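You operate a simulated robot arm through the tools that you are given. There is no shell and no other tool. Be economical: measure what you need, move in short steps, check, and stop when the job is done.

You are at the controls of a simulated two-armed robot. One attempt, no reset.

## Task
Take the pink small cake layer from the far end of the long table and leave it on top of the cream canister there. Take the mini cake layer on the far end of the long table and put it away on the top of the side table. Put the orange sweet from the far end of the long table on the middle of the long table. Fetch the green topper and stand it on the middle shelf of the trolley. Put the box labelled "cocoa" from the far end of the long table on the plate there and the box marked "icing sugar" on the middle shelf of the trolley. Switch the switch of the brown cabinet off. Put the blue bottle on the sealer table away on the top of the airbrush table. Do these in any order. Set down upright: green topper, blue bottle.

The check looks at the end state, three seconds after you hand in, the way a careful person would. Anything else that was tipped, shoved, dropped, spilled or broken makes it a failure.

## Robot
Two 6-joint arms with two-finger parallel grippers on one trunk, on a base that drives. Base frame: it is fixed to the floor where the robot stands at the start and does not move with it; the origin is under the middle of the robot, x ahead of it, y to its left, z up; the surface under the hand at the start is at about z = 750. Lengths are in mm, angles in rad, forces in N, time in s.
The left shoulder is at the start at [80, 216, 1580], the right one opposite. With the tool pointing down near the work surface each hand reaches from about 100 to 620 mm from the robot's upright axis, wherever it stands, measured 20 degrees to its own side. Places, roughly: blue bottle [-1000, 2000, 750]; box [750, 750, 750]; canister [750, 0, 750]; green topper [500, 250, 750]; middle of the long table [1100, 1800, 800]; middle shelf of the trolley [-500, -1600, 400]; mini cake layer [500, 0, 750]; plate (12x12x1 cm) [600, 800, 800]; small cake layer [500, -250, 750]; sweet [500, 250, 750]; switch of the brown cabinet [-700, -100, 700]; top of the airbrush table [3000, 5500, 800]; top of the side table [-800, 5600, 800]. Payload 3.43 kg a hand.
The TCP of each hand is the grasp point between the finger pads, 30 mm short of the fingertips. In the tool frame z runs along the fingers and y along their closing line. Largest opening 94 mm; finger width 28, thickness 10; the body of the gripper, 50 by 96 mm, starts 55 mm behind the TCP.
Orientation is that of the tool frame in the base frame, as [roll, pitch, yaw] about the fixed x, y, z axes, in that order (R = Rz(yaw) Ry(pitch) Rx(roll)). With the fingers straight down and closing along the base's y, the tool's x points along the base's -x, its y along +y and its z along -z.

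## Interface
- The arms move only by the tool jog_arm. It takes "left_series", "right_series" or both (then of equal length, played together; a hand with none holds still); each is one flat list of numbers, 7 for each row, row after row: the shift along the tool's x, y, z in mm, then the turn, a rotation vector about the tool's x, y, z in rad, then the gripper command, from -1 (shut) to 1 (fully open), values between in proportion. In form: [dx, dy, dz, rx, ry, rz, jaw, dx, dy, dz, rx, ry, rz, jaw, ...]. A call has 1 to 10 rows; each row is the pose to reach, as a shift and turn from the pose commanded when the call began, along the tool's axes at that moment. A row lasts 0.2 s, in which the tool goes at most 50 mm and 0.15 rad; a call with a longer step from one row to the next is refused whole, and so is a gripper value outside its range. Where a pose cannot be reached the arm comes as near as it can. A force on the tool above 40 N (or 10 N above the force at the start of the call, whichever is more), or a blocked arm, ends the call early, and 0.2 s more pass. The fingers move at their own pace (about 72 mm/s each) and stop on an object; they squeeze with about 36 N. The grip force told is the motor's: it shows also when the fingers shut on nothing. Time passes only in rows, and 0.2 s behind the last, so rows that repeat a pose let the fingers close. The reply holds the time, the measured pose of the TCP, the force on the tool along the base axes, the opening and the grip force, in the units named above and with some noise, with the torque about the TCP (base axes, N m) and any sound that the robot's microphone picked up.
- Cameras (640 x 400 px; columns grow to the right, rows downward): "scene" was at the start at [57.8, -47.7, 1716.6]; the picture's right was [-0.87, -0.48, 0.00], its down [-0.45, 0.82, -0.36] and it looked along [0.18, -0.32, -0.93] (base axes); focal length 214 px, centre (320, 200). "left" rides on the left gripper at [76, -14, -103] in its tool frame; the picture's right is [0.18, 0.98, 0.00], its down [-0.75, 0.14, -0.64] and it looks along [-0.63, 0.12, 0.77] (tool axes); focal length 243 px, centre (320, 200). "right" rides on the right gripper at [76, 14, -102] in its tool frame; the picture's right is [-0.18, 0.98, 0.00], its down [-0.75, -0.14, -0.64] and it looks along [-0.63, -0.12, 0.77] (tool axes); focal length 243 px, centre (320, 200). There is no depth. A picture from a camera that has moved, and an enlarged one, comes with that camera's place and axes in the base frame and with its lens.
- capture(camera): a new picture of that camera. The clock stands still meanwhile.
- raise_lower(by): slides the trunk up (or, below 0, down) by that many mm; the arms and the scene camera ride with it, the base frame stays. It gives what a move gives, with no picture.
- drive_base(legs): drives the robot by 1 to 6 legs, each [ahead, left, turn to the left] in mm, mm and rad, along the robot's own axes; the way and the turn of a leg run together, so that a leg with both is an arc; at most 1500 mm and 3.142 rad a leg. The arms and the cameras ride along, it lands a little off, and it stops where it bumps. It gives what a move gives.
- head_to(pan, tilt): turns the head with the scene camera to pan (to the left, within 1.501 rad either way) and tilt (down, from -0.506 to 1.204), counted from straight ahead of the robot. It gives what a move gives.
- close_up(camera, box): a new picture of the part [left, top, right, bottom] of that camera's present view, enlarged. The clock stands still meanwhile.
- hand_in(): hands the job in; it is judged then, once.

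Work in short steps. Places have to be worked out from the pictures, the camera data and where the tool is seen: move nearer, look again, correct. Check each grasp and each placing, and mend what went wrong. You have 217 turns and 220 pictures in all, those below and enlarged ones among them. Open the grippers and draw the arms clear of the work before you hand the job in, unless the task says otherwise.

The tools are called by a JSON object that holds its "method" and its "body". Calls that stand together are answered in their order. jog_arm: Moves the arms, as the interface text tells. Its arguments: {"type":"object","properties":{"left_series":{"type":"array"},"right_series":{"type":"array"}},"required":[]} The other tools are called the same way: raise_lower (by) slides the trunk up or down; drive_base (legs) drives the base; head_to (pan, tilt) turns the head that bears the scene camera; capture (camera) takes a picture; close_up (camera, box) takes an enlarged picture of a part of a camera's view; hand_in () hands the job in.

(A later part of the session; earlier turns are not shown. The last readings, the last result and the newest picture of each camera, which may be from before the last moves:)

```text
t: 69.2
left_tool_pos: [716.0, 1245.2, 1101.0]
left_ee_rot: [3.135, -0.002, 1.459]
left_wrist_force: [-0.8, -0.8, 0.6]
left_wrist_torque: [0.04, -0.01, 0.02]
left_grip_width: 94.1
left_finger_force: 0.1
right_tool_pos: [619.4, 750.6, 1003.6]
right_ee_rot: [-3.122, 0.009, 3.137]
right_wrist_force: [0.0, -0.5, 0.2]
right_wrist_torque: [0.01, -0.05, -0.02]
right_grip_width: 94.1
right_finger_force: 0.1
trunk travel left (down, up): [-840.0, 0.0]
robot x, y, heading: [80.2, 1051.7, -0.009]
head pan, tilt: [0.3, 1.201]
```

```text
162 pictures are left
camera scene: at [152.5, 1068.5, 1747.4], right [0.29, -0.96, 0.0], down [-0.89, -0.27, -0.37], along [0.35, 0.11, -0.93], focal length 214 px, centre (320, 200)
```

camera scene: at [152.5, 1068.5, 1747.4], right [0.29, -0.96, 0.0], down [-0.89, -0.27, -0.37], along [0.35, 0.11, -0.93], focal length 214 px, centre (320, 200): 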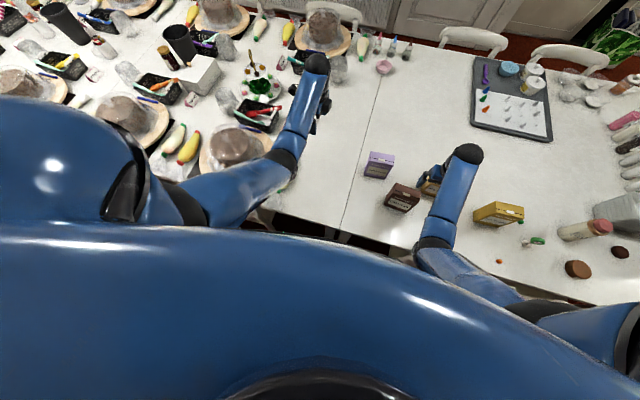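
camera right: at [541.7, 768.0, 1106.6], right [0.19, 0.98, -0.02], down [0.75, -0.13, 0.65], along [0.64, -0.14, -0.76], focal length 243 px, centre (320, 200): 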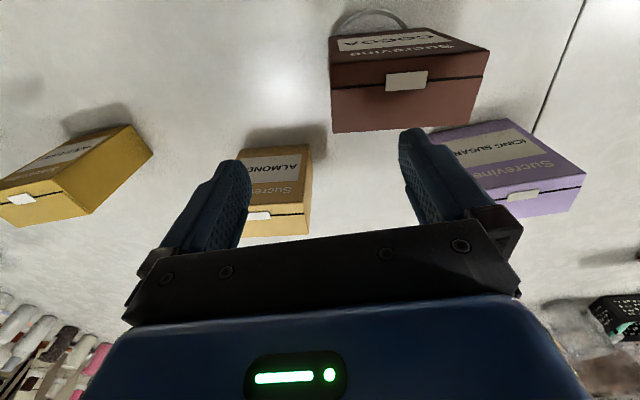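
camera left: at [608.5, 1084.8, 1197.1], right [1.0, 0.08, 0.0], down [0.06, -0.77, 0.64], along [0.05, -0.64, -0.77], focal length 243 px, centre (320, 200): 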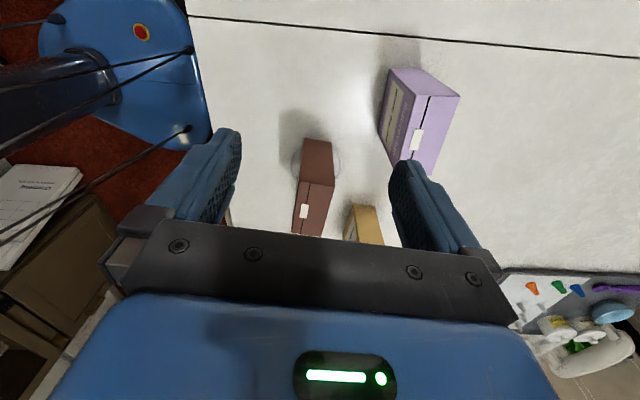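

Icing box ≈ tab at (760,950), front x≈736. Move the right hand beside it first, then lower trunk in stages to keep the elbow bent.

{"method": "jog_arm", "body": {"right_series": [-15, 37, 0, 0, 0, 0, 1, -30, 74, 0, 0, 0, 0, 1, -45, 111, 0, 0, 0, 0, 1, -61, 149, 0, 0, 0, 0, 1, -61, 149, 0, 0, 0, 0, 1]}}

{"method": "raise_lower", "body": {"by": -80}}

{"method": "jog_arm", "body": {"right_series": [0, 0, -30, 0, 0, 0, 1, 0, 0, -60, 0, 0, 0, 1, -15, 10, -80, 0, 0, -0.12, 1, -30, 20, -80, 0, 0, -0.26, 1, -45, 30, -80, 0, 0, -0.4, 1, -60, 40, -80, 0, 0, -0.54, 1, -75, 50, -80, 0, 0, -0.68, 1, -85, 50, -80, 0, 0, -0.82, 1, -85, 50, -80, 0, 0, -0.96, 1, -85, 50, -80, 0, 0, -1.1, 1]}}

```text
t: 70.4
left_tool_pos: [724.1, 1247.0, 1094.4]
left_ee_rot: [3.14, -0.003, 1.46]
left_wrist_force: [0.0, 0.4, 1.6]
left_wrist_torque: [0.02, -0.03, 0.01]
left_grip_width: 94.2
left_finger_force: 0.2
right_tool_pos: [686.1, 901.3, 997.1]
right_ee_rot: [-3.121, 0.002, 3.136]
right_wrist_force: [0.0, -0.4, -0.6]
right_wrist_torque: [0.0, 0.02, -0.03]
right_grip_width: 93.9
right_finger_force: 0.0
trunk travel left (down, up): [-840.0, 0.0]
robot x, y, heading: [82.5, 1054.7, -0.008]
head pan, tilt: [0.3, 1.201]
```

```text
t: 71.5
left_tool_pos: [724.7, 1247.0, 1015.1]
left_ee_rot: [-3.142, 0.001, 1.46]
left_wrist_force: [-0.1, 0.1, -0.5]
left_wrist_torque: [0.01, 0.0, 0.0]
left_grip_width: 94.1
left_finger_force: 0.0
right_tool_pos: [686.3, 901.5, 915.6]
right_ee_rot: [-3.119, 0.002, 3.137]
right_wrist_force: [0.3, -0.2, -0.6]
right_wrist_torque: [-0.03, 0.01, 0.02]
right_grip_width: 94.0
right_finger_force: 0.1
trunk travel left (down, up): [-760.0, 80.0]
robot x, y, heading: [79.9, 1052.0, -0.007]
head pan, tilt: [0.3, 1.201]
```

```text
t: 73.8
left_tool_pos: [724.5, 1246.5, 1014.0]
left_ee_rot: [3.141, -0.004, 1.46]
left_wrist_force: [-0.6, -0.1, -0.1]
left_wrist_torque: [0.0, -0.01, 0.02]
left_grip_width: 93.7
left_finger_force: 0.1
right_tool_pos: [770.7, 952.9, 996.4]
right_ee_rot: [-3.13, -0.018, -2.043]
right_wrist_force: [-0.2, -0.7, -0.1]
right_wrist_torque: [0.0, 0.01, 0.0]
right_grip_width: 94.2
right_finger_force: 0.0
trunk travel left (down, up): [-760.0, 80.0]
robot x, y, heading: [81.6, 1051.7, -0.0]
head pan, tilt: [0.3, 1.201]
```

Complete the 90° turn and look.

{"method": "jog_arm", "body": {"right_series": [0, 0, 0, 0, 0, -0.12, 1, 0, 0, 0, 0, 0, -0.24, 1, 0, 0, 0, 0, 0, -0.36, 1, 0, 0, 0, 0, 0, -0.47, 1, 0, 0, 0, 0, 0, -0.47, 1]}}

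{"method": "capture", "body": {"camera": "right"}}

```text
t: 75.0
left_tool_pos: [724.8, 1247.2, 1014.9]
left_ee_rot: [3.141, -0.002, 1.459]
left_wrist_force: [-0.8, 0.7, -0.1]
left_wrist_torque: [-0.04, -0.01, -0.04]
left_grip_width: 94.3
left_finger_force: 0.0
right_tool_pos: [772.9, 951.2, 995.3]
right_ee_rot: [-3.14, -0.022, -1.575]
right_wrist_force: [-0.8, 0.8, 0.2]
right_wrist_torque: [-0.02, -0.01, 0.0]
right_grip_width: 94.0
right_finger_force: 0.1
trunk travel left (down, up): [-760.0, 80.0]
robot x, y, heading: [81.4, 1050.7, -0.004]
head pan, tilt: [0.3, 1.201]
```

```text
161 pictures are left
camera right: at [757.6, 878.2, 1101.8], right [-0.98, 0.19, 0.0], down [0.14, 0.77, 0.63], along [0.12, 0.61, -0.78], focal length 243 px, centre (320, 200)
```

right: 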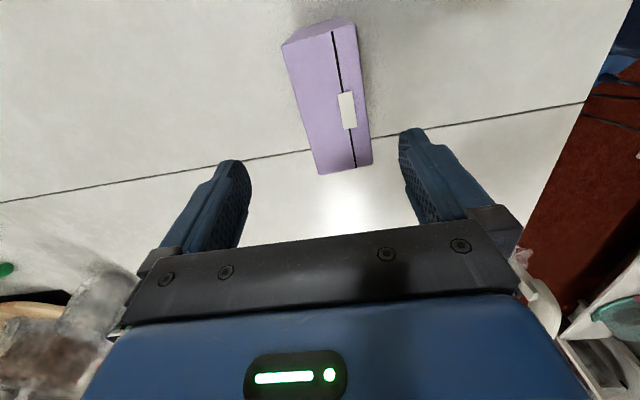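

Box centre ≈ (761,953). Adjust and lower with the trunk by 143.

{"method": "jog_arm", "body": {"right_series": [-2, 12, 0, 0, 0, -0.05, 1, -2, 12, 0, 0, 0, -0.05, 1]}}

{"method": "raise_lower", "body": {"by": -95}}

{"method": "capture", "body": {"camera": "right"}}

{"method": "capture", "body": {"camera": "left"}}

```text
t: 75.5
left_tool_pos: [723.4, 1247.6, 1015.4]
left_ee_rot: [-3.141, -0.002, 1.459]
left_wrist_force: [0.1, 0.0, 0.9]
left_wrist_torque: [0.01, -0.02, 0.01]
left_grip_width: 94.0
left_finger_force: 0.1
right_tool_pos: [761.1, 953.3, 995.5]
right_ee_rot: [3.14, -0.022, -1.526]
right_wrist_force: [0.1, -0.4, -0.2]
right_wrist_torque: [0.01, 0.01, 0.03]
right_grip_width: 93.9
right_finger_force: 0.1
trunk travel left (down, up): [-760.0, 80.0]
robot x, y, heading: [78.3, 1053.1, -0.003]
head pan, tilt: [0.3, 1.201]
```

```text
t: 76.8
left_tool_pos: [723.4, 1245.2, 919.7]
left_ee_rot: [3.141, -0.002, 1.459]
left_wrist_force: [-0.3, 0.7, -0.3]
left_wrist_torque: [0.02, 0.0, 0.01]
left_grip_width: 93.7
left_finger_force: 0.1
right_tool_pos: [759.9, 954.4, 900.4]
right_ee_rot: [-3.141, -0.021, -1.528]
right_wrist_force: [0.1, -0.1, -0.2]
right_wrist_torque: [0.0, -0.01, -0.01]
right_grip_width: 94.2
right_finger_force: 0.1
trunk travel left (down, up): [-665.0, 175.0]
robot x, y, heading: [79.5, 1053.2, -0.008]
head pan, tilt: [0.3, 1.201]
```

```text
160 pictures are left
camera right: at [749.4, 880.2, 1007.1], right [-0.99, 0.14, 0.0], down [0.11, 0.77, 0.63], along [0.09, 0.62, -0.78], focal length 243 px, centre (320, 200)
```

right: 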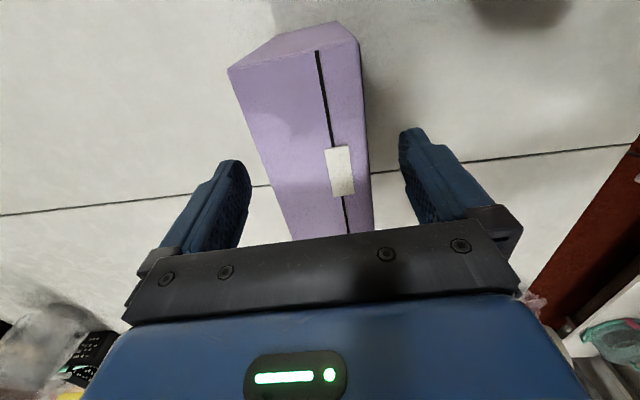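

```text
159 pictures are left
camera left: at [717.8, 1322.5, 1022.2], right [1.0, 0.07, 0.0], down [0.06, -0.77, 0.64], along [0.05, -0.64, -0.77], focal length 243 px, centre (320, 200)
```

left: 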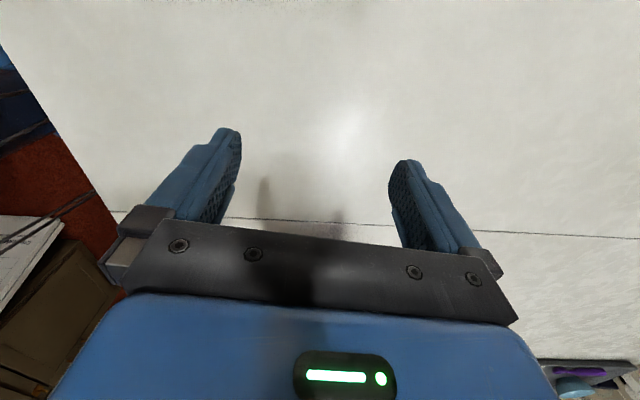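

Aligned. Lower 48 mm and grip.

{"method": "raise_lower", "body": {"by": -46}}

{"method": "jog_arm", "body": {"right_series": [0, 0, 0, 0, 0, 0, 0.3, 0, 0, 0, 0, 0, 0, -0.5, 0, 0, 0, 0, 0, 0, -1, 0, 0, 0, 0, 0, 0, -1, 0, 0, 0, 0, 0, 0, -1]}}

{"method": "raise_lower", "body": {"by": 150}}

{"method": "capture", "body": {"camera": "right"}}

```text
t: 77.7
left_tool_pos: [723.9, 1246.9, 874.8]
left_ee_rot: [3.14, -0.002, 1.458]
left_wrist_force: [-1.1, 0.9, 0.3]
left_wrist_torque: [-0.02, 0.01, 0.03]
left_grip_width: 94.0
left_finger_force: 0.0
right_tool_pos: [761.1, 954.2, 855.4]
right_ee_rot: [3.139, -0.022, -1.527]
right_wrist_force: [0.0, 0.5, 0.3]
right_wrist_torque: [0.0, -0.04, -0.02]
right_grip_width: 94.0
right_finger_force: 0.0
trunk travel left (down, up): [-619.0, 221.0]
robot x, y, heading: [80.9, 1049.6, -0.005]
head pan, tilt: [0.3, 1.201]
```

```text
t: 78.9
left_tool_pos: [723.5, 1247.1, 874.7]
left_ee_rot: [3.141, -0.001, 1.459]
left_wrist_force: [-0.8, 0.0, -0.4]
left_wrist_torque: [0.0, -0.02, -0.02]
left_grip_width: 94.1
left_finger_force: 0.0
right_tool_pos: [761.0, 952.9, 854.9]
right_ee_rot: [3.14, -0.02, -1.526]
right_wrist_force: [1.0, -1.9, 1.4]
right_wrist_torque: [-0.02, -0.03, 0.04]
right_grip_width: 59.3
right_finger_force: 36.0
trunk travel left (down, up): [-619.0, 221.0]
robot x, y, heading: [82.3, 1050.4, -0.005]
head pan, tilt: [0.3, 1.201]
```

```text
t: 80.7
left_tool_pos: [724.5, 1245.5, 1023.3]
left_ee_rot: [3.14, 0.0, 1.458]
left_wrist_force: [0.6, -0.4, 0.2]
left_wrist_torque: [-0.03, 0.03, 0.04]
left_grip_width: 93.9
left_finger_force: 0.0
right_tool_pos: [762.2, 953.9, 1004.1]
right_ee_rot: [3.14, -0.02, -1.526]
right_wrist_force: [-0.7, -0.3, -3.6]
right_wrist_torque: [0.01, -0.02, -0.01]
right_grip_width: 59.3
right_finger_force: 36.0
trunk travel left (down, up): [-769.0, 71.0]
robot x, y, heading: [83.3, 1050.4, -0.007]
head pan, tilt: [0.3, 1.201]
```

```text
158 pictures are left
camera right: at [749.9, 880.2, 1110.4], right [-0.99, 0.14, 0.0], down [0.11, 0.77, 0.63], along [0.09, 0.62, -0.78], focal length 243 px, centre (320, 200)
```

right: 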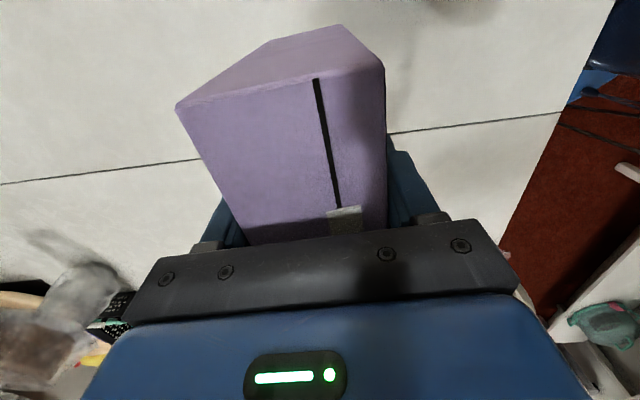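

Icing sugar held. Raise fully, back out, and drive right toward the topper (robot y≈0).

{"method": "raise_lower", "body": {"by": 70}}

{"method": "drive_base", "body": {"legs": [[-112, 0, 0.006], [0, -1040, 0]]}}

{"method": "head_to", "body": {"pan": 0.0, "tilt": 0.9}}

{"method": "capture", "body": {"camera": "scene"}}

{"method": "capture", "body": {"camera": "left"}}

```text
t: 81.8
left_tool_pos: [724.5, 1246.3, 1092.7]
left_ee_rot: [-3.141, 0.0, 1.46]
left_wrist_force: [-0.3, 0.5, -0.2]
left_wrist_torque: [0.03, 0.01, 0.0]
left_grip_width: 94.0
left_finger_force: 0.1
right_tool_pos: [761.4, 953.4, 1074.1]
right_ee_rot: [-3.141, -0.021, -1.526]
right_wrist_force: [0.0, -0.3, -2.9]
right_wrist_torque: [0.04, -0.01, -0.04]
right_grip_width: 59.1
right_finger_force: 35.3
trunk travel left (down, up): [-839.0, 1.0]
robot x, y, heading: [80.5, 1052.6, 0.0]
head pan, tilt: [0.3, 1.201]
```

```text
t: 88.0
left_tool_pos: [598.9, 179.2, 1093.1]
left_ee_rot: [3.141, -0.001, 1.432]
left_wrist_force: [-0.2, -0.6, 0.7]
left_wrist_torque: [-0.02, -0.02, -0.03]
left_grip_width: 94.2
left_finger_force: 0.0
right_tool_pos: [627.7, -114.1, 1074.9]
right_ee_rot: [-3.14, -0.02, -1.552]
right_wrist_force: [0.7, -0.7, -3.8]
right_wrist_torque: [0.04, 0.01, 0.02]
right_grip_width: 59.0
right_finger_force: 35.9
trunk travel left (down, up): [-839.0, 1.0]
robot x, y, heading: [-51.1, 3.2, -0.037]
head pan, tilt: [0.3, 1.201]
```

```text
t: 88.8
left_tool_pos: [600.6, 178.2, 1093.3]
left_ee_rot: [-3.141, -0.002, 1.43]
left_wrist_force: [-0.2, -0.5, -0.2]
left_wrist_torque: [0.0, 0.01, -0.02]
left_grip_width: 93.8
left_finger_force: 0.0
right_tool_pos: [628.3, -116.6, 1073.9]
right_ee_rot: [3.141, -0.02, -1.554]
right_wrist_force: [-1.0, -0.7, -4.2]
right_wrist_torque: [-0.01, -0.01, 0.02]
right_grip_width: 59.3
right_finger_force: 35.9
trunk travel left (down, up): [-839.0, 1.0]
robot x, y, heading: [-49.8, 2.5, -0.039]
head pan, tilt: [0.0, 0.901]
```

```text
157 pictures are left
camera scene: at [57.4, -0.2, 1765.3], right [-0.03, -1.0, 0.0], down [-0.78, 0.03, -0.62], along [0.62, -0.02, -0.78], focal length 214 px, centre (320, 200)
```

scene: 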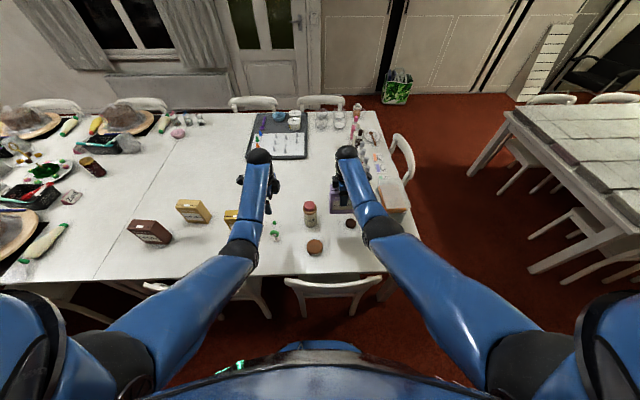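

```text
156 pictures are left
camera left: at [595.4, 254.6, 1195.8], right [1.0, 0.05, 0.0], down [0.04, -0.77, 0.64], along [0.03, -0.64, -0.77], focal length 243 px, centre (320, 200)
```

left: 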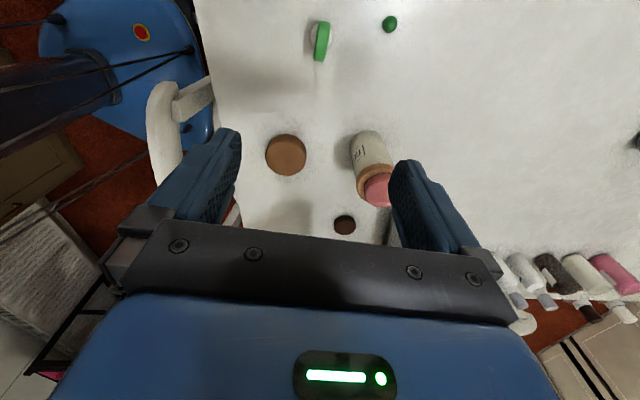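

Robot at (-50,3). Zoom in on the topper with the left camera and scene.

{"method": "close_up", "body": {"camera": "left", "box": [260, 0, 420, 100]}}

{"method": "close_up", "body": {"camera": "scene", "box": [220, 190, 340, 270]}}

```text
4.00 times, centred on (340, 50) of left
camera zoom: at [595.4, 254.6, 1195.8], right [1.0, 0.05, 0.0], down [0.04, -0.77, 0.64], along [0.03, -0.64, -0.77], focal length 970 px, centre (240, 800)
```

zoom: 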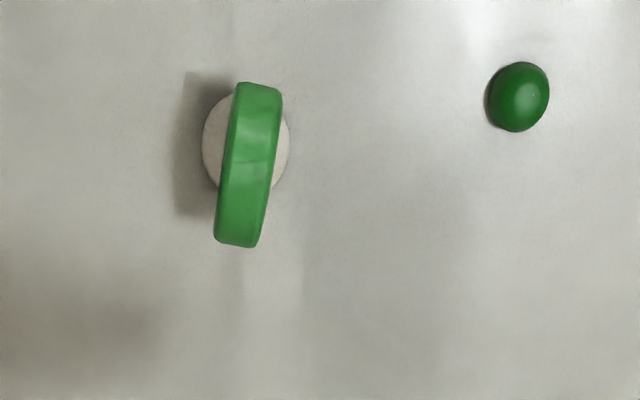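

```text
5.00 times, centred on (280, 230) of scene
camera zoom: at [57.4, -0.2, 1765.3], right [-0.03, -1.0, 0.0], down [-0.78, 0.03, -0.62], along [0.62, -0.02, -0.78], focal length 1072 px, centre (520, 50)
```

zoom: 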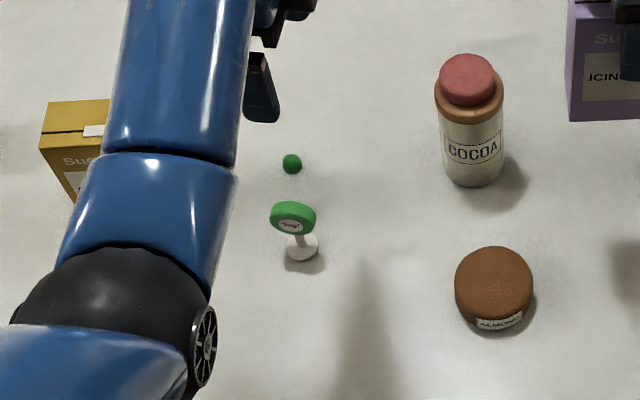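

Topper stands at ≈(600,207), disc centre z≈795, and the jaw direction matches its thin axis. Align left, raise the right hand with the box, then lower trunk.

{"method": "jog_arm", "body": {"left_series": [10, -1, 30, 0, 0, 0, 1, 20, -3, 60, 0, 0, 0, 1, 29, -4, 90, 0, 0, 0, 1, 29, -4, 90, 0, 0, 0, 1, 29, -4, 90, 0, 0, 0, 1], "right_series": [0, 0, -30, 0, 0, 0, -1, 0, 0, -60, 0, 0, 0, -1, 0, 0, -90, 0, 0, 0, -1, 0, 0, -120, 0, 0, 0, -1, 0, 0, -150, 0, 0, 0, -1]}}

{"method": "raise_lower", "body": {"by": -110}}

{"method": "capture", "body": {"camera": "left"}}

{"method": "capture", "body": {"camera": "right"}}

```text
t: 90.0
left_tool_pos: [599.1, 207.2, 1004.5]
left_ee_rot: [3.141, -0.001, 1.432]
left_wrist_force: [0.0, 0.4, -0.3]
left_wrist_torque: [0.0, -0.01, -0.01]
left_grip_width: 93.9
left_finger_force: 0.1
right_tool_pos: [632.6, -110.5, 1221.9]
right_ee_rot: [3.142, -0.022, -1.554]
right_wrist_force: [-0.4, -0.3, -3.9]
right_wrist_torque: [0.01, -0.01, 0.02]
right_grip_width: 59.2
right_finger_force: 35.9
right hand out of reach, approached as far as the arm can: row 5
trunk travel left (down, up): [-839.0, 1.0]
robot x, y, heading: [-50.3, 1.4, -0.035]
head pan, tilt: [0.0, 0.901]
```

```text
t: 91.4
left_tool_pos: [600.8, 208.5, 894.8]
left_ee_rot: [-3.141, -0.001, 1.432]
left_wrist_force: [-0.1, -0.4, -0.5]
left_wrist_torque: [0.02, -0.02, -0.03]
left_grip_width: 93.7
left_finger_force: 0.2
right_tool_pos: [634.0, -110.5, 1111.5]
right_ee_rot: [3.141, -0.021, -1.553]
right_wrist_force: [0.7, 0.1, -3.5]
right_wrist_torque: [-0.01, -0.01, 0.01]
right_grip_width: 59.2
right_finger_force: 36.3
trunk travel left (down, up): [-729.0, 111.0]
robot x, y, heading: [-50.3, 1.5, -0.034]
head pan, tilt: [0.0, 0.901]
```

```text
153 pictures are left
camera left: at [596.1, 283.9, 997.2], right [1.0, 0.05, 0.0], down [0.04, -0.77, 0.64], along [0.03, -0.64, -0.77], focal length 243 px, centre (320, 200)
```

left: 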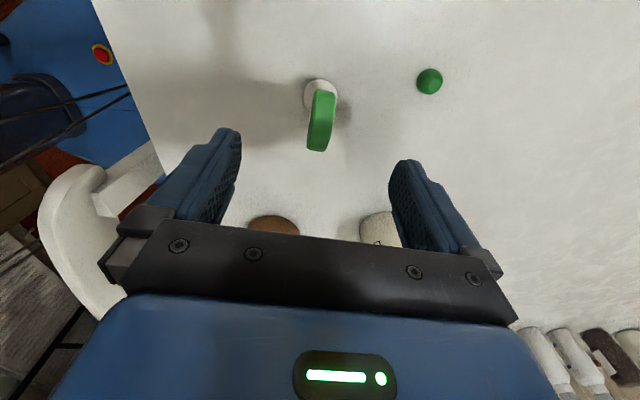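

```text
152 pictures are left
camera right: at [620.2, -184.1, 1216.9], right [-0.99, 0.17, 0.0], down [0.13, 0.77, 0.63], along [0.11, 0.62, -0.78], focal length 243 px, centre (320, 200)
```

right: 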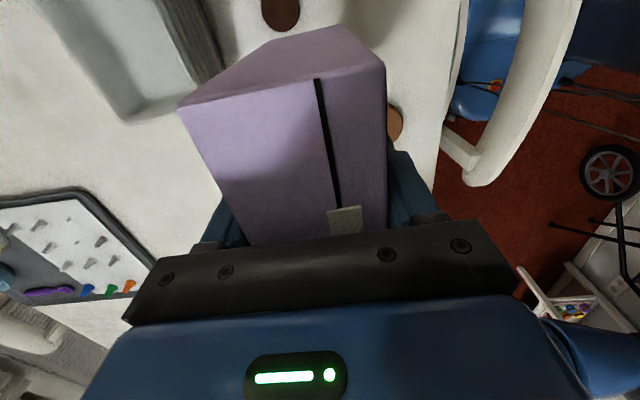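

Topper centred between the fingers. Lower 90 mm, then close gently and check.

{"method": "raise_lower", "body": {"by": -91}}

{"method": "jog_arm", "body": {"left_series": [0, 0, 0, 0, 0, 0, 0.3, 0, 0, 0, 0, 0, 0, -0.3, 0, 0, 0, 0, 0, 0, -1, 0, 0, 0, 0, 0, 0, -1, 0, 0, 0, 0, 0, 0, -1, 0, 0, 0, 0, 0, 0, -1]}}

{"method": "capture", "body": {"camera": "left"}}

{"method": "close_up", "body": {"camera": "scene", "box": [220, 170, 340, 250]}}

```text
t: 92.7
left_tool_pos: [599.6, 206.1, 805.6]
left_ee_rot: [3.141, -0.002, 1.431]
left_wrist_force: [0.9, 0.1, 0.1]
left_wrist_torque: [0.01, -0.02, -0.01]
left_grip_width: 93.9
left_finger_force: 0.0
right_tool_pos: [633.3, -110.9, 1018.8]
right_ee_rot: [3.141, -0.021, -1.553]
right_wrist_force: [-0.1, 0.8, -3.2]
right_wrist_torque: [0.01, -0.01, 0.01]
right_grip_width: 59.0
right_finger_force: 35.6
trunk travel left (down, up): [-638.0, 202.0]
robot x, y, heading: [-50.5, 6.7, -0.035]
head pan, tilt: [0.0, 0.901]
```

```text
t: 94.0
left_tool_pos: [599.9, 208.2, 803.8]
left_ee_rot: [-3.142, -0.003, 1.431]
left_wrist_force: [-0.7, 0.9, -0.5]
left_wrist_torque: [0.03, 0.0, -0.02]
left_grip_width: 19.0
left_finger_force: 36.0
right_tool_pos: [632.2, -111.0, 1020.8]
right_ee_rot: [3.14, -0.021, -1.553]
right_wrist_force: [0.0, -0.3, -3.3]
right_wrist_torque: [0.02, 0.01, 0.04]
right_grip_width: 59.3
right_finger_force: 35.8
trunk travel left (down, up): [-638.0, 202.0]
robot x, y, heading: [-50.2, 4.2, -0.033]
head pan, tilt: [0.0, 0.901]
```

```text
151 pictures are left
camera left: at [596.1, 283.8, 906.0], right [1.0, 0.05, 0.0], down [0.04, -0.77, 0.64], along [0.03, -0.64, -0.77], focal length 243 px, centre (320, 200)
```

left: 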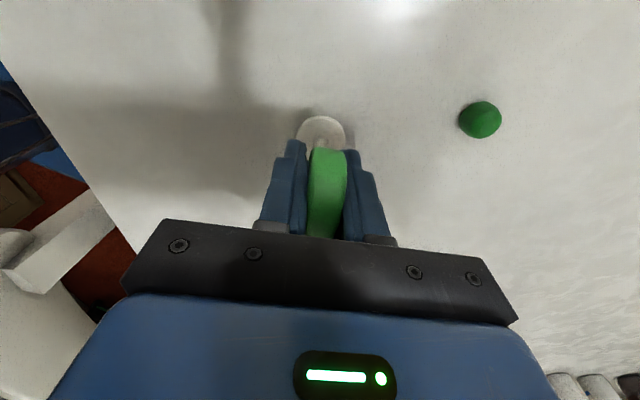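

```text
5.00 times, centred on (280, 210) of scene
camera zoom: at [57.5, -0.4, 1564.3], right [-0.03, -1.0, 0.0], down [-0.78, 0.03, -0.62], along [0.62, -0.02, -0.78], focal length 1072 px, centre (520, 150)
```

zoom: 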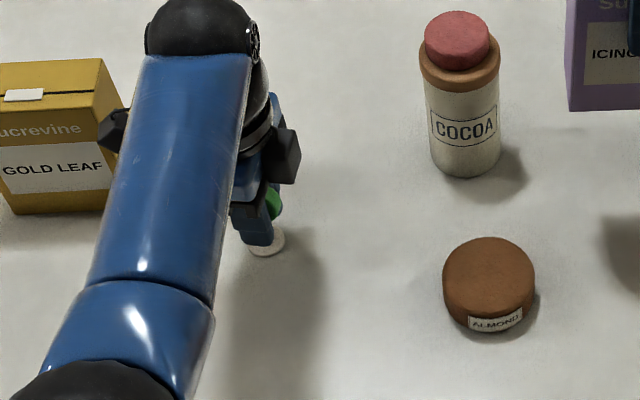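

Topper gripped (19 mm). Raise the trunk fully and look toward the trolley (right/back).

{"method": "raise_lower", "body": {"by": 200}}

{"method": "head_to", "body": {"pan": -1.5, "tilt": 0.5}}

{"method": "capture", "body": {"camera": "scene"}}

{"method": "capture", "body": {"camera": "left"}}

```text
t: 96.2
left_tool_pos: [600.7, 207.2, 1003.0]
left_ee_rot: [-3.142, -0.001, 1.43]
left_wrist_force: [0.0, -0.2, -0.1]
left_wrist_torque: [-0.01, 0.0, 0.01]
left_grip_width: 19.1
left_finger_force: 35.4
right_tool_pos: [634.1, -110.4, 1219.6]
right_ee_rot: [-3.142, -0.022, -1.554]
right_wrist_force: [0.2, 0.5, -2.9]
right_wrist_torque: [0.02, -0.01, 0.04]
right_grip_width: 58.9
right_finger_force: 35.5
trunk travel left (down, up): [-838.0, 2.0]
robot x, y, heading: [-49.5, 1.0, -0.035]
head pan, tilt: [0.0, 0.901]
```

```text
t: 97.8
left_tool_pos: [601.5, 208.4, 1003.0]
left_ee_rot: [3.141, -0.002, 1.432]
left_wrist_force: [-0.4, 0.0, -0.2]
left_wrist_torque: [0.01, 0.0, -0.03]
left_grip_width: 19.2
left_finger_force: 35.8
right_tool_pos: [633.5, -110.6, 1218.8]
right_ee_rot: [3.141, -0.021, -1.551]
right_wrist_force: [-0.5, 0.0, -3.9]
right_wrist_torque: [-0.01, 0.0, 0.03]
right_grip_width: 59.1
right_finger_force: 35.6
trunk travel left (down, up): [-838.0, 2.0]
robot x, y, heading: [-49.3, -0.4, -0.036]
head pan, tilt: [-1.499, 0.499]
```

```text
149 pictures are left
camera scene: at [-14.2, -88.8, 1798.3], right [-1.0, -0.04, 0.0], down [-0.02, 0.48, -0.88], along [0.03, -0.88, -0.48], focal length 214 px, centre (320, 200)
```

scene: 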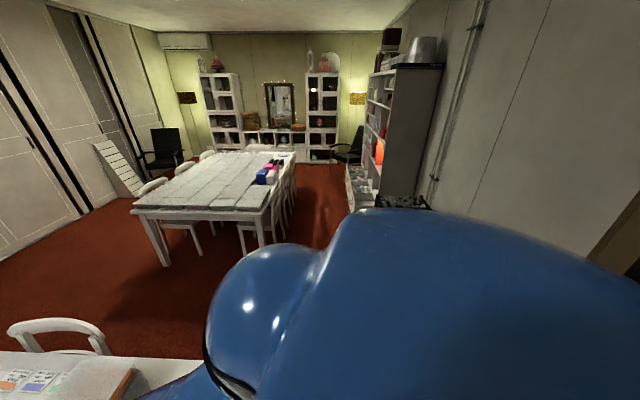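

```text
148 pictures are left
camera left: at [596.3, 283.8, 1106.0], right [1.0, 0.05, 0.0], down [0.04, -0.77, 0.64], along [0.03, -0.64, -0.77], focal length 243 px, centre (320, 200)
```

left: 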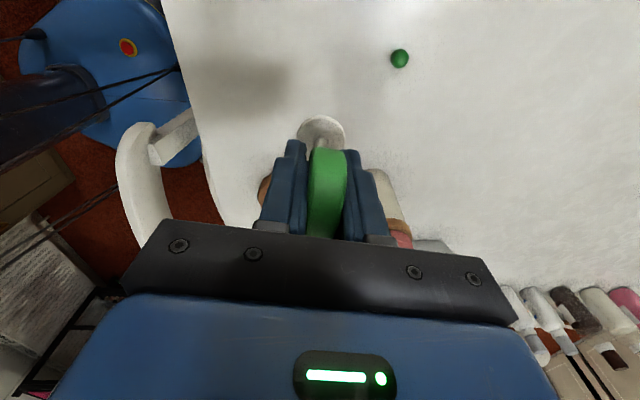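

Back off 100 mm and rotate to face −y, then look for the trolley.

{"method": "drive_base", "body": {"legs": [[-110, 0, 0], [0, 0, -1.53]]}}

{"method": "head_to", "body": {"pan": -0.3, "tilt": 0.6}}

{"method": "capture", "body": {"camera": "scene"}}

```text
t: 102.8
left_tool_pos: [62.6, -639.6, 1003.5]
left_ee_rot: [3.141, 0.0, -0.115]
left_wrist_force: [-0.1, 0.5, -0.9]
left_wrist_torque: [0.02, -0.01, -0.01]
left_grip_width: 19.0
left_finger_force: 35.5
right_tool_pos: [-255.0, -679.3, 1220.0]
right_ee_rot: [3.14, -0.022, -3.101]
right_wrist_force: [0.6, -0.6, -3.9]
right_wrist_torque: [-0.03, 0.02, -0.02]
right_grip_width: 59.3
right_finger_force: 36.3
trunk travel left (down, up): [-838.0, 2.0]
robot x, y, heading: [-157.7, 5.8, -1.585]
head pan, tilt: [-1.499, 0.499]
```

```text
t: 104.2
left_tool_pos: [62.1, -638.8, 1003.5]
left_ee_rot: [-3.142, -0.003, -0.116]
left_wrist_force: [-0.8, -0.4, -0.5]
left_wrist_torque: [0.0, -0.02, 0.0]
left_grip_width: 19.1
left_finger_force: 36.3
right_tool_pos: [-255.1, -680.6, 1219.6]
right_ee_rot: [3.141, -0.021, -3.101]
right_wrist_force: [-0.7, 0.7, -3.5]
right_wrist_torque: [0.02, -0.03, 0.01]
right_grip_width: 59.0
right_finger_force: 35.9
trunk travel left (down, up): [-838.0, 2.0]
robot x, y, heading: [-159.4, 3.7, -1.576]
head pan, tilt: [-0.3, 0.6]
```

```text
147 pictures are left
camera scene: at [-185.5, -108.7, 1789.1], right [-0.95, 0.31, 0.0], down [0.17, 0.54, -0.82], along [-0.25, -0.79, -0.57], focal length 214 px, centre (320, 200)
```

scene: 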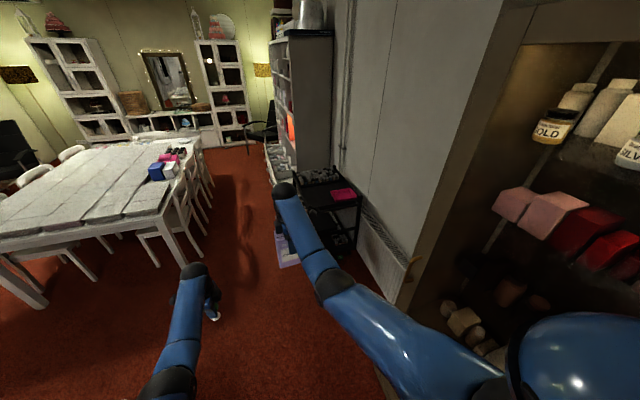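

Trolley found. Zoom on it.

{"method": "close_up", "body": {"camera": "scene", "box": [270, 150, 390, 270]}}

{"method": "close_up", "body": {"camera": "scene", "box": [380, 0, 640, 400]}}

```text
3.33 times, centred on (330, 210) of scene
camera zoom: at [-185.5, -108.7, 1789.1], right [-0.95, 0.31, 0.0], down [0.17, 0.54, -0.82], along [-0.25, -0.79, -0.57], focal length 715 px, centre (287, 167)
```

zoom: 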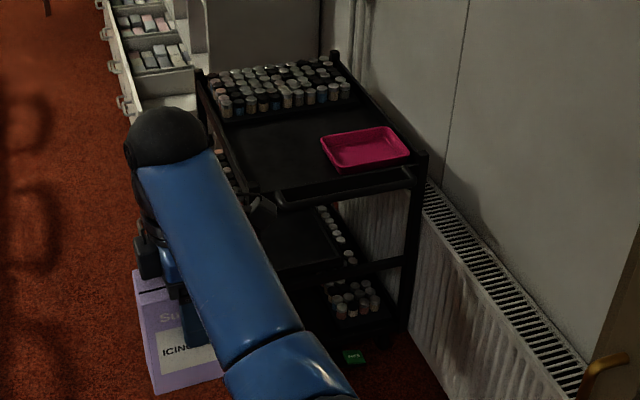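

```text
1.00 times, centred on (510, 200) of scene (not enlarged: the box is as wide or as high as the picture)
camera zoom: at [-185.5, -108.7, 1789.1], right [-0.95, 0.31, 0.0], down [0.17, 0.54, -0.82], along [-0.25, -0.79, -0.57], focal length 214 px, centre (130, 200)
```

zoom: 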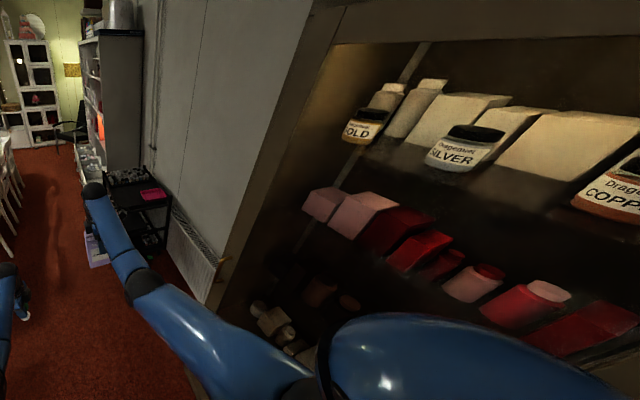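

Trolley top ≈ x −950…−515, y −2050…−1380. Drive into the aisle and turn to face it.

{"method": "drive_base", "body": {"legs": [[700, 260, 0], [550, 0, 0], [0, 0, -1.56]]}}

{"method": "head_to", "body": {"pan": 0.4, "tilt": 0.7}}

{"method": "capture", "body": {"camera": "scene"}}

```text
t: 114.7
left_tool_pos: [-550.3, -1485.5, 1003.5]
left_ee_rot: [-3.141, 0.0, -1.652]
left_wrist_force: [-0.3, -0.5, -0.5]
left_wrist_torque: [0.0, 0.0, -0.01]
left_grip_width: 18.9
left_finger_force: 36.2
right_tool_pos: [-602.2, -1169.1, 1218.5]
right_ee_rot: [-3.141, -0.02, 1.646]
right_wrist_force: [0.0, 0.3, -3.1]
right_wrist_torque: [-0.02, 0.0, 0.03]
right_grip_width: 59.5
right_finger_force: 35.6
trunk travel left (down, up): [-838.0, 2.0]
robot x, y, heading: [85.8, -1243.5, -3.112]
head pan, tilt: [-0.3, 0.6]
```

```text
t: 115.8
left_tool_pos: [-551.8, -1484.8, 1004.7]
left_ee_rot: [3.141, -0.001, -1.651]
left_wrist_force: [-0.4, -0.1, 0.3]
left_wrist_torque: [0.02, -0.02, -0.01]
left_grip_width: 19.1
left_finger_force: 35.9
right_tool_pos: [-602.2, -1169.2, 1221.2]
right_ee_rot: [3.14, -0.02, 1.646]
right_wrist_force: [-0.4, 0.3, -3.0]
right_wrist_torque: [-0.07, 0.01, -0.05]
right_grip_width: 59.1
right_finger_force: 36.1
trunk travel left (down, up): [-838.0, 2.0]
robot x, y, heading: [88.8, -1241.6, -3.115]
head pan, tilt: [0.4, 0.7]
```

```text
144 pictures are left
camera scene: at [-21.3, -1277.1, 1780.5], right [-0.41, 0.91, 0.0], down [0.59, 0.27, -0.76], along [-0.7, -0.32, -0.64], focal length 214 px, centre (320, 200)
```

scene: 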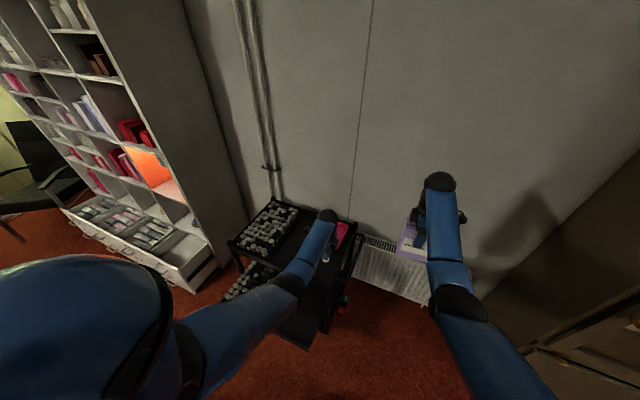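

Zoom on trolley.

{"method": "close_up", "body": {"camera": "scene", "box": [210, 190, 370, 360]}}

```text
2.35 times, centred on (290, 275) of scene
camera zoom: at [-21.3, -1277.1, 1780.5], right [-0.41, 0.91, 0.0], down [0.59, 0.27, -0.76], along [-0.7, -0.32, -0.64], focal length 505 px, centre (391, 24)
```

zoom: 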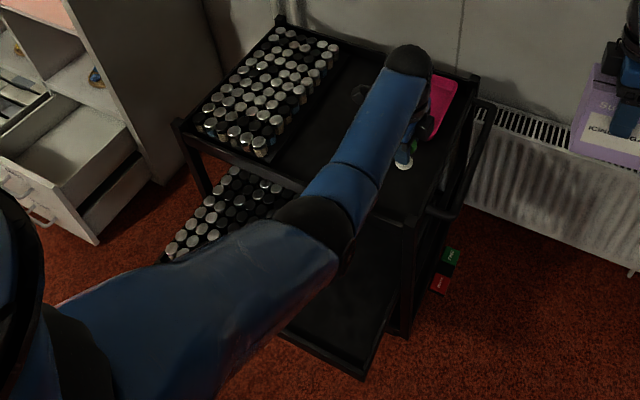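

The lower trays protrude past the top; I need a lower viewpoint. Back off and shift away, then lower the trunk.

{"method": "drive_base", "body": {"legs": [[-150, -150, -0.03]]}}

{"method": "raise_lower", "body": {"by": -400}}

{"method": "head_to", "body": {"pan": 0.6, "tilt": 0.6}}

{"method": "capture", "body": {"camera": "scene"}}

```text
t: 117.5
left_tool_pos: [-408.7, -1316.0, 1000.9]
left_ee_rot: [-3.141, 0.001, -1.683]
left_wrist_force: [-0.4, -0.2, -0.2]
left_wrist_torque: [0.01, -0.04, -0.01]
left_grip_width: 19.1
left_finger_force: 35.9
right_tool_pos: [-452.7, -999.4, 1217.1]
right_ee_rot: [3.138, -0.023, 1.617]
right_wrist_force: [-0.1, 0.2, -3.1]
right_wrist_torque: [0.02, 0.01, 0.02]
right_grip_width: 59.1
right_finger_force: 35.7
trunk travel left (down, up): [-838.0, 2.0]
robot x, y, heading: [235.9, -1093.8, 3.136]
head pan, tilt: [0.4, 0.7]
```

```text
t: 121.3
left_tool_pos: [-406.6, -1312.4, 603.6]
left_ee_rot: [-3.141, -0.002, -1.684]
left_wrist_force: [-0.1, 0.0, -0.1]
left_wrist_torque: [0.01, 0.0, 0.01]
left_grip_width: 19.1
left_finger_force: 35.8
right_tool_pos: [-448.4, -995.8, 819.4]
right_ee_rot: [-3.141, -0.021, 1.618]
right_wrist_force: [0.4, -0.7, -4.7]
right_wrist_torque: [-0.02, -0.03, 0.01]
right_grip_width: 59.1
right_finger_force: 36.0
trunk travel left (down, up): [-438.0, 402.0]
robot x, y, heading: [239.8, -1090.7, 3.129]
head pan, tilt: [0.4, 0.7]
```

```text
t: 122.0
left_tool_pos: [-406.7, -1313.3, 602.9]
left_ee_rot: [3.141, -0.001, -1.683]
left_wrist_force: [0.6, 0.2, 0.0]
left_wrist_torque: [0.0, 0.04, -0.03]
left_grip_width: 19.0
left_finger_force: 36.1
right_tool_pos: [-448.3, -996.6, 819.9]
right_ee_rot: [-3.141, -0.02, 1.615]
right_wrist_force: [0.0, -0.8, -3.2]
right_wrist_torque: [-0.01, -0.02, -0.01]
right_grip_width: 59.0
right_finger_force: 36.2
trunk travel left (down, up): [-438.0, 402.0]
robot x, y, heading: [234.5, -1087.7, 3.135]
head pan, tilt: [0.6, 0.6]
```

```text
142 pictures are left
camera scene: at [133.4, -1138.2, 1389.1], right [-0.56, 0.83, 0.0], down [0.47, 0.32, -0.82], along [-0.68, -0.46, -0.57], focal length 214 px, centre (320, 200)
```

scene: 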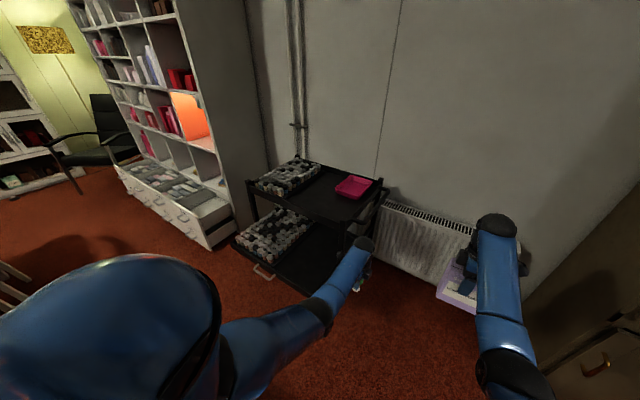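

{"method": "close_up", "body": {"camera": "scene", "box": [220, 140, 400, 300]}}

```text
2.50 times, centred on (310, 220) of scene
camera zoom: at [133.4, -1138.2, 1389.1], right [-0.56, 0.83, 0.0], down [0.47, 0.32, -0.82], along [-0.68, -0.46, -0.57], focal length 536 px, centre (345, 150)
```

zoom: 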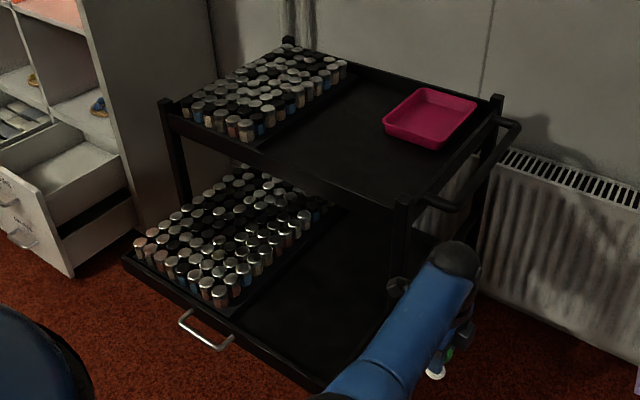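

The middle shelf is a pulled-out tray at z≈400, x from −340 inward, free area y≈−1500…−1750. First bring the right hand lower and closer, then strafe so the left hand is over (−425,−1700).

{"method": "jog_arm", "body": {"right_series": [0, 0, 30, 0, 0, 0, -1, 0, 10, 60, 0, 0, 0, -1, 0, 25, 90, 0, 0, 0, -1, 0, 45, 110, 0, 0, 0, -1, 0, 60, 120, 0, 0, 0, -1, 0, 60, 120, 0, 0, 0, -1]}}

{"method": "drive_base", "body": {"legs": [[0, 390, 0]]}}

{"method": "head_to", "body": {"pan": 0.35, "tilt": 0.8}}

{"method": "capture", "body": {"camera": "scene"}}

{"method": "capture", "body": {"camera": "left"}}

```text
t: 123.4
left_tool_pos: [-406.8, -1312.4, 603.1]
left_ee_rot: [3.141, -0.002, -1.682]
left_wrist_force: [0.4, -0.5, -0.6]
left_wrist_torque: [0.02, -0.01, 0.02]
left_grip_width: 19.0
left_finger_force: 36.3
right_tool_pos: [-387.8, -992.8, 700.7]
right_ee_rot: [-3.14, -0.022, 1.616]
right_wrist_force: [-0.5, 0.2, -3.2]
right_wrist_torque: [0.01, 0.01, 0.02]
right_grip_width: 59.3
right_finger_force: 36.2
trunk travel left (down, up): [-438.0, 402.0]
robot x, y, heading: [239.0, -1090.1, 3.138]
head pan, tilt: [0.6, 0.6]
```

```text
t: 125.8
left_tool_pos: [-408.4, -1698.3, 603.7]
left_ee_rot: [3.141, -0.003, -1.681]
left_wrist_force: [0.1, 0.8, -0.5]
left_wrist_torque: [-0.03, 0.01, -0.02]
left_grip_width: 18.9
left_finger_force: 36.0
right_tool_pos: [-390.9, -1377.2, 699.9]
right_ee_rot: [-3.141, -0.022, 1.615]
right_wrist_force: [0.4, 0.0, -2.9]
right_wrist_torque: [-0.02, 0.01, 0.0]
right_grip_width: 59.0
right_finger_force: 36.5
trunk travel left (down, up): [-438.0, 402.0]
robot x, y, heading: [235.5, -1473.1, 3.135]
head pan, tilt: [0.6, 0.6]
```

```text
t: 126.6
left_tool_pos: [-409.0, -1698.7, 604.4]
left_ee_rot: [3.14, -0.002, -1.681]
left_wrist_force: [-0.2, -0.8, -0.7]
left_wrist_torque: [-0.03, 0.0, -0.02]
left_grip_width: 19.2
left_finger_force: 36.2
right_tool_pos: [-390.6, -1377.9, 701.5]
right_ee_rot: [3.141, -0.021, 1.616]
right_wrist_force: [-0.2, -0.6, -3.0]
right_wrist_torque: [-0.02, 0.01, 0.01]
right_grip_width: 59.2
right_finger_force: 36.7
trunk travel left (down, up): [-438.0, 402.0]
robot x, y, heading: [231.9, -1474.9, 3.137]
head pan, tilt: [0.351, 0.799]
```

```text
140 pictures are left
camera scene: at [128.8, -1501.2, 1372.3], right [-0.34, 0.94, 0.0], down [0.67, 0.24, -0.7], along [-0.66, -0.24, -0.72], focal length 214 px, centre (320, 200)
```

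scene: 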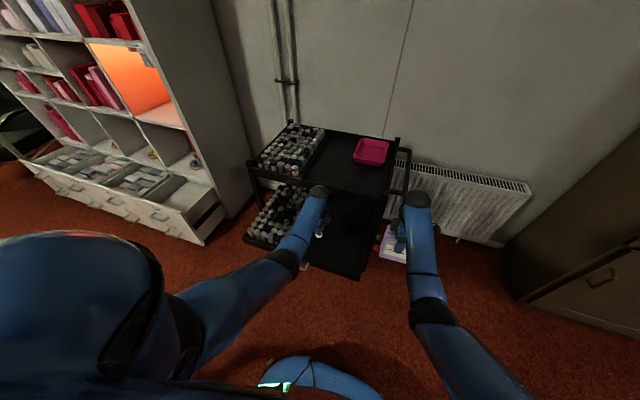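

```text
139 pictures are left
camera left: at [-403.0, -1777.1, 706.2], right [-1.0, -0.08, 0.0], down [-0.06, 0.77, 0.64], along [-0.05, 0.64, -0.77], focal length 243 px, centre (320, 200)
```

left: 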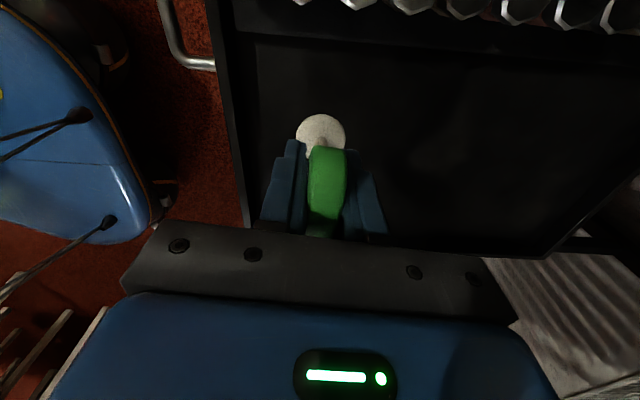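

The tray floor beneath is free (rack edge y≈−1740, right rim y≈−1452, front x≈−310). Move the right hand clear (+y), shift left hand slightly, and lower.

{"method": "jog_arm", "body": {"right_series": [30, 0, 0, 0, 0, 0, -1, 60, 0, 0, 0, 0, 0, -1, 60, 0, 0, 0, 0, 0, -1], "left_series": [-5, 5, 0, 0, 0, 0, -1, -10, 8, 0, 0, 0, 0, -1, -10, 8, 0, 0, 0, 0, -1]}}

{"method": "raise_lower", "body": {"by": -110}}

{"method": "capture", "body": {"camera": "left"}}

```text
t: 127.4
left_tool_pos: [-414.4, -1688.9, 603.1]
left_ee_rot: [3.141, 0.0, -1.682]
left_wrist_force: [-0.6, 0.1, 0.0]
left_wrist_torque: [-0.01, 0.0, 0.01]
left_grip_width: 18.9
left_finger_force: 35.4
right_tool_pos: [-395.6, -1318.3, 701.9]
right_ee_rot: [3.141, -0.02, 1.619]
right_wrist_force: [0.4, -0.3, -3.7]
right_wrist_torque: [0.0, -0.02, 0.0]
right_grip_width: 59.0
right_finger_force: 36.0
trunk travel left (down, up): [-438.0, 402.0]
robot x, y, heading: [235.8, -1470.9, 3.136]
head pan, tilt: [0.351, 0.799]
```

```text
t: 128.8
left_tool_pos: [-415.9, -1688.6, 496.9]
left_ee_rot: [3.136, -0.002, -1.68]
left_wrist_force: [-1.6, 0.7, 13.6]
left_wrist_torque: [-0.06, -0.01, 0.01]
left_grip_width: 19.0
left_finger_force: 36.2
right_tool_pos: [-394.8, -1318.1, 593.5]
right_ee_rot: [-3.14, -0.02, 1.616]
right_wrist_force: [0.0, 0.3, -3.7]
right_wrist_torque: [-0.05, 0.03, 0.0]
right_grip_width: 59.3
right_finger_force: 35.5
trunk travel left (down, up): [-328.0, 512.0]
robot x, y, heading: [234.1, -1478.1, 3.137]
head pan, tilt: [0.351, 0.799]
```

```text
138 pictures are left
camera left: at [-410.2, -1766.2, 599.2], right [-1.0, -0.08, 0.01], down [-0.05, 0.77, 0.64], along [-0.05, 0.64, -0.77], focal length 243 px, centre (320, 200)
```

left: 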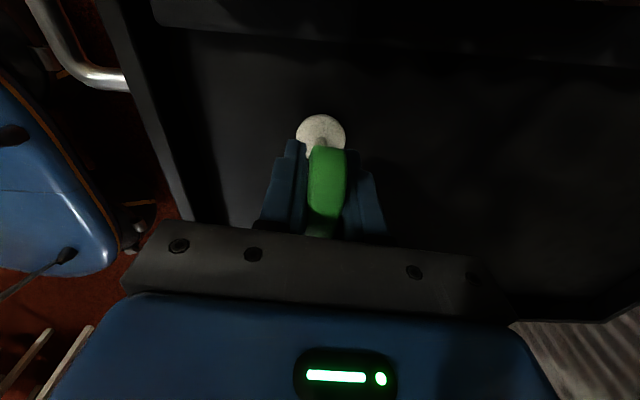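

Contact: shelf surface at z≈443. Ease 3 mm and release the topper, then raise.

{"method": "jog_arm", "body": {"left_series": [0, 0, -3, 0, 0, 0, -1, 0, 0, -3, 0, 0, 0, -0.4, 0, 0, -3, 0, 0, 0, 0.2, 0, 0, -3, 0, 0, 0, 0.5, 0, 0, -3, 0, 0, 0, 0.5]}}

{"method": "raise_lower", "body": {"by": 120}}

{"method": "capture", "body": {"camera": "left"}}

```text
t: 130.0
left_tool_pos: [-413.8, -1688.1, 496.8]
left_ee_rot: [-3.14, -0.003, -1.68]
left_wrist_force: [-0.5, 0.3, 0.6]
left_wrist_torque: [-0.01, -0.02, 0.02]
left_grip_width: 70.4
left_finger_force: 0.0
right_tool_pos: [-396.5, -1317.8, 592.4]
right_ee_rot: [3.141, -0.021, 1.616]
right_wrist_force: [-0.8, 0.6, -3.0]
right_wrist_torque: [-0.01, 0.0, -0.05]
right_grip_width: 59.1
right_finger_force: 36.1
trunk travel left (down, up): [-328.0, 512.0]
robot x, y, heading: [234.5, -1475.9, 3.136]
head pan, tilt: [0.351, 0.799]
```

```text
t: 131.5
left_tool_pos: [-415.0, -1687.8, 617.1]
left_ee_rot: [3.141, -0.001, -1.681]
left_wrist_force: [0.7, -1.3, 0.5]
left_wrist_torque: [-0.01, -0.01, 0.03]
left_grip_width: 70.6
left_finger_force: 0.1
right_tool_pos: [-395.8, -1319.6, 712.2]
right_ee_rot: [3.139, -0.022, 1.617]
right_wrist_force: [0.0, 0.0, -4.2]
right_wrist_torque: [-0.03, -0.03, -0.01]
right_grip_width: 59.3
right_finger_force: 36.0
trunk travel left (down, up): [-448.0, 392.0]
robot x, y, heading: [233.3, -1472.6, 3.134]
head pan, tilt: [0.351, 0.799]
```

```text
137 pictures are left
camera left: at [-409.6, -1766.2, 719.2], right [-1.0, -0.08, 0.0], down [-0.06, 0.77, 0.64], along [-0.05, 0.64, -0.77], focal length 243 px, centre (320, 200)
```

left: 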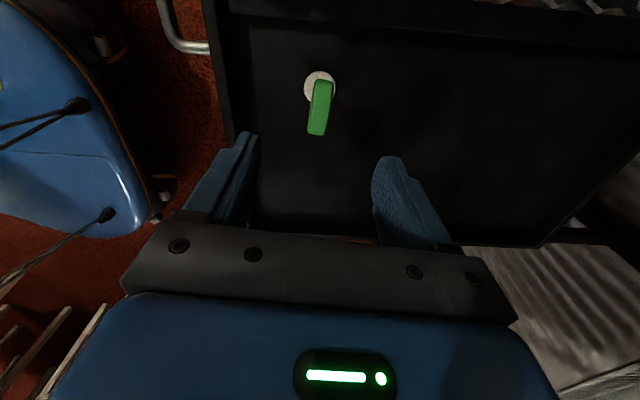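

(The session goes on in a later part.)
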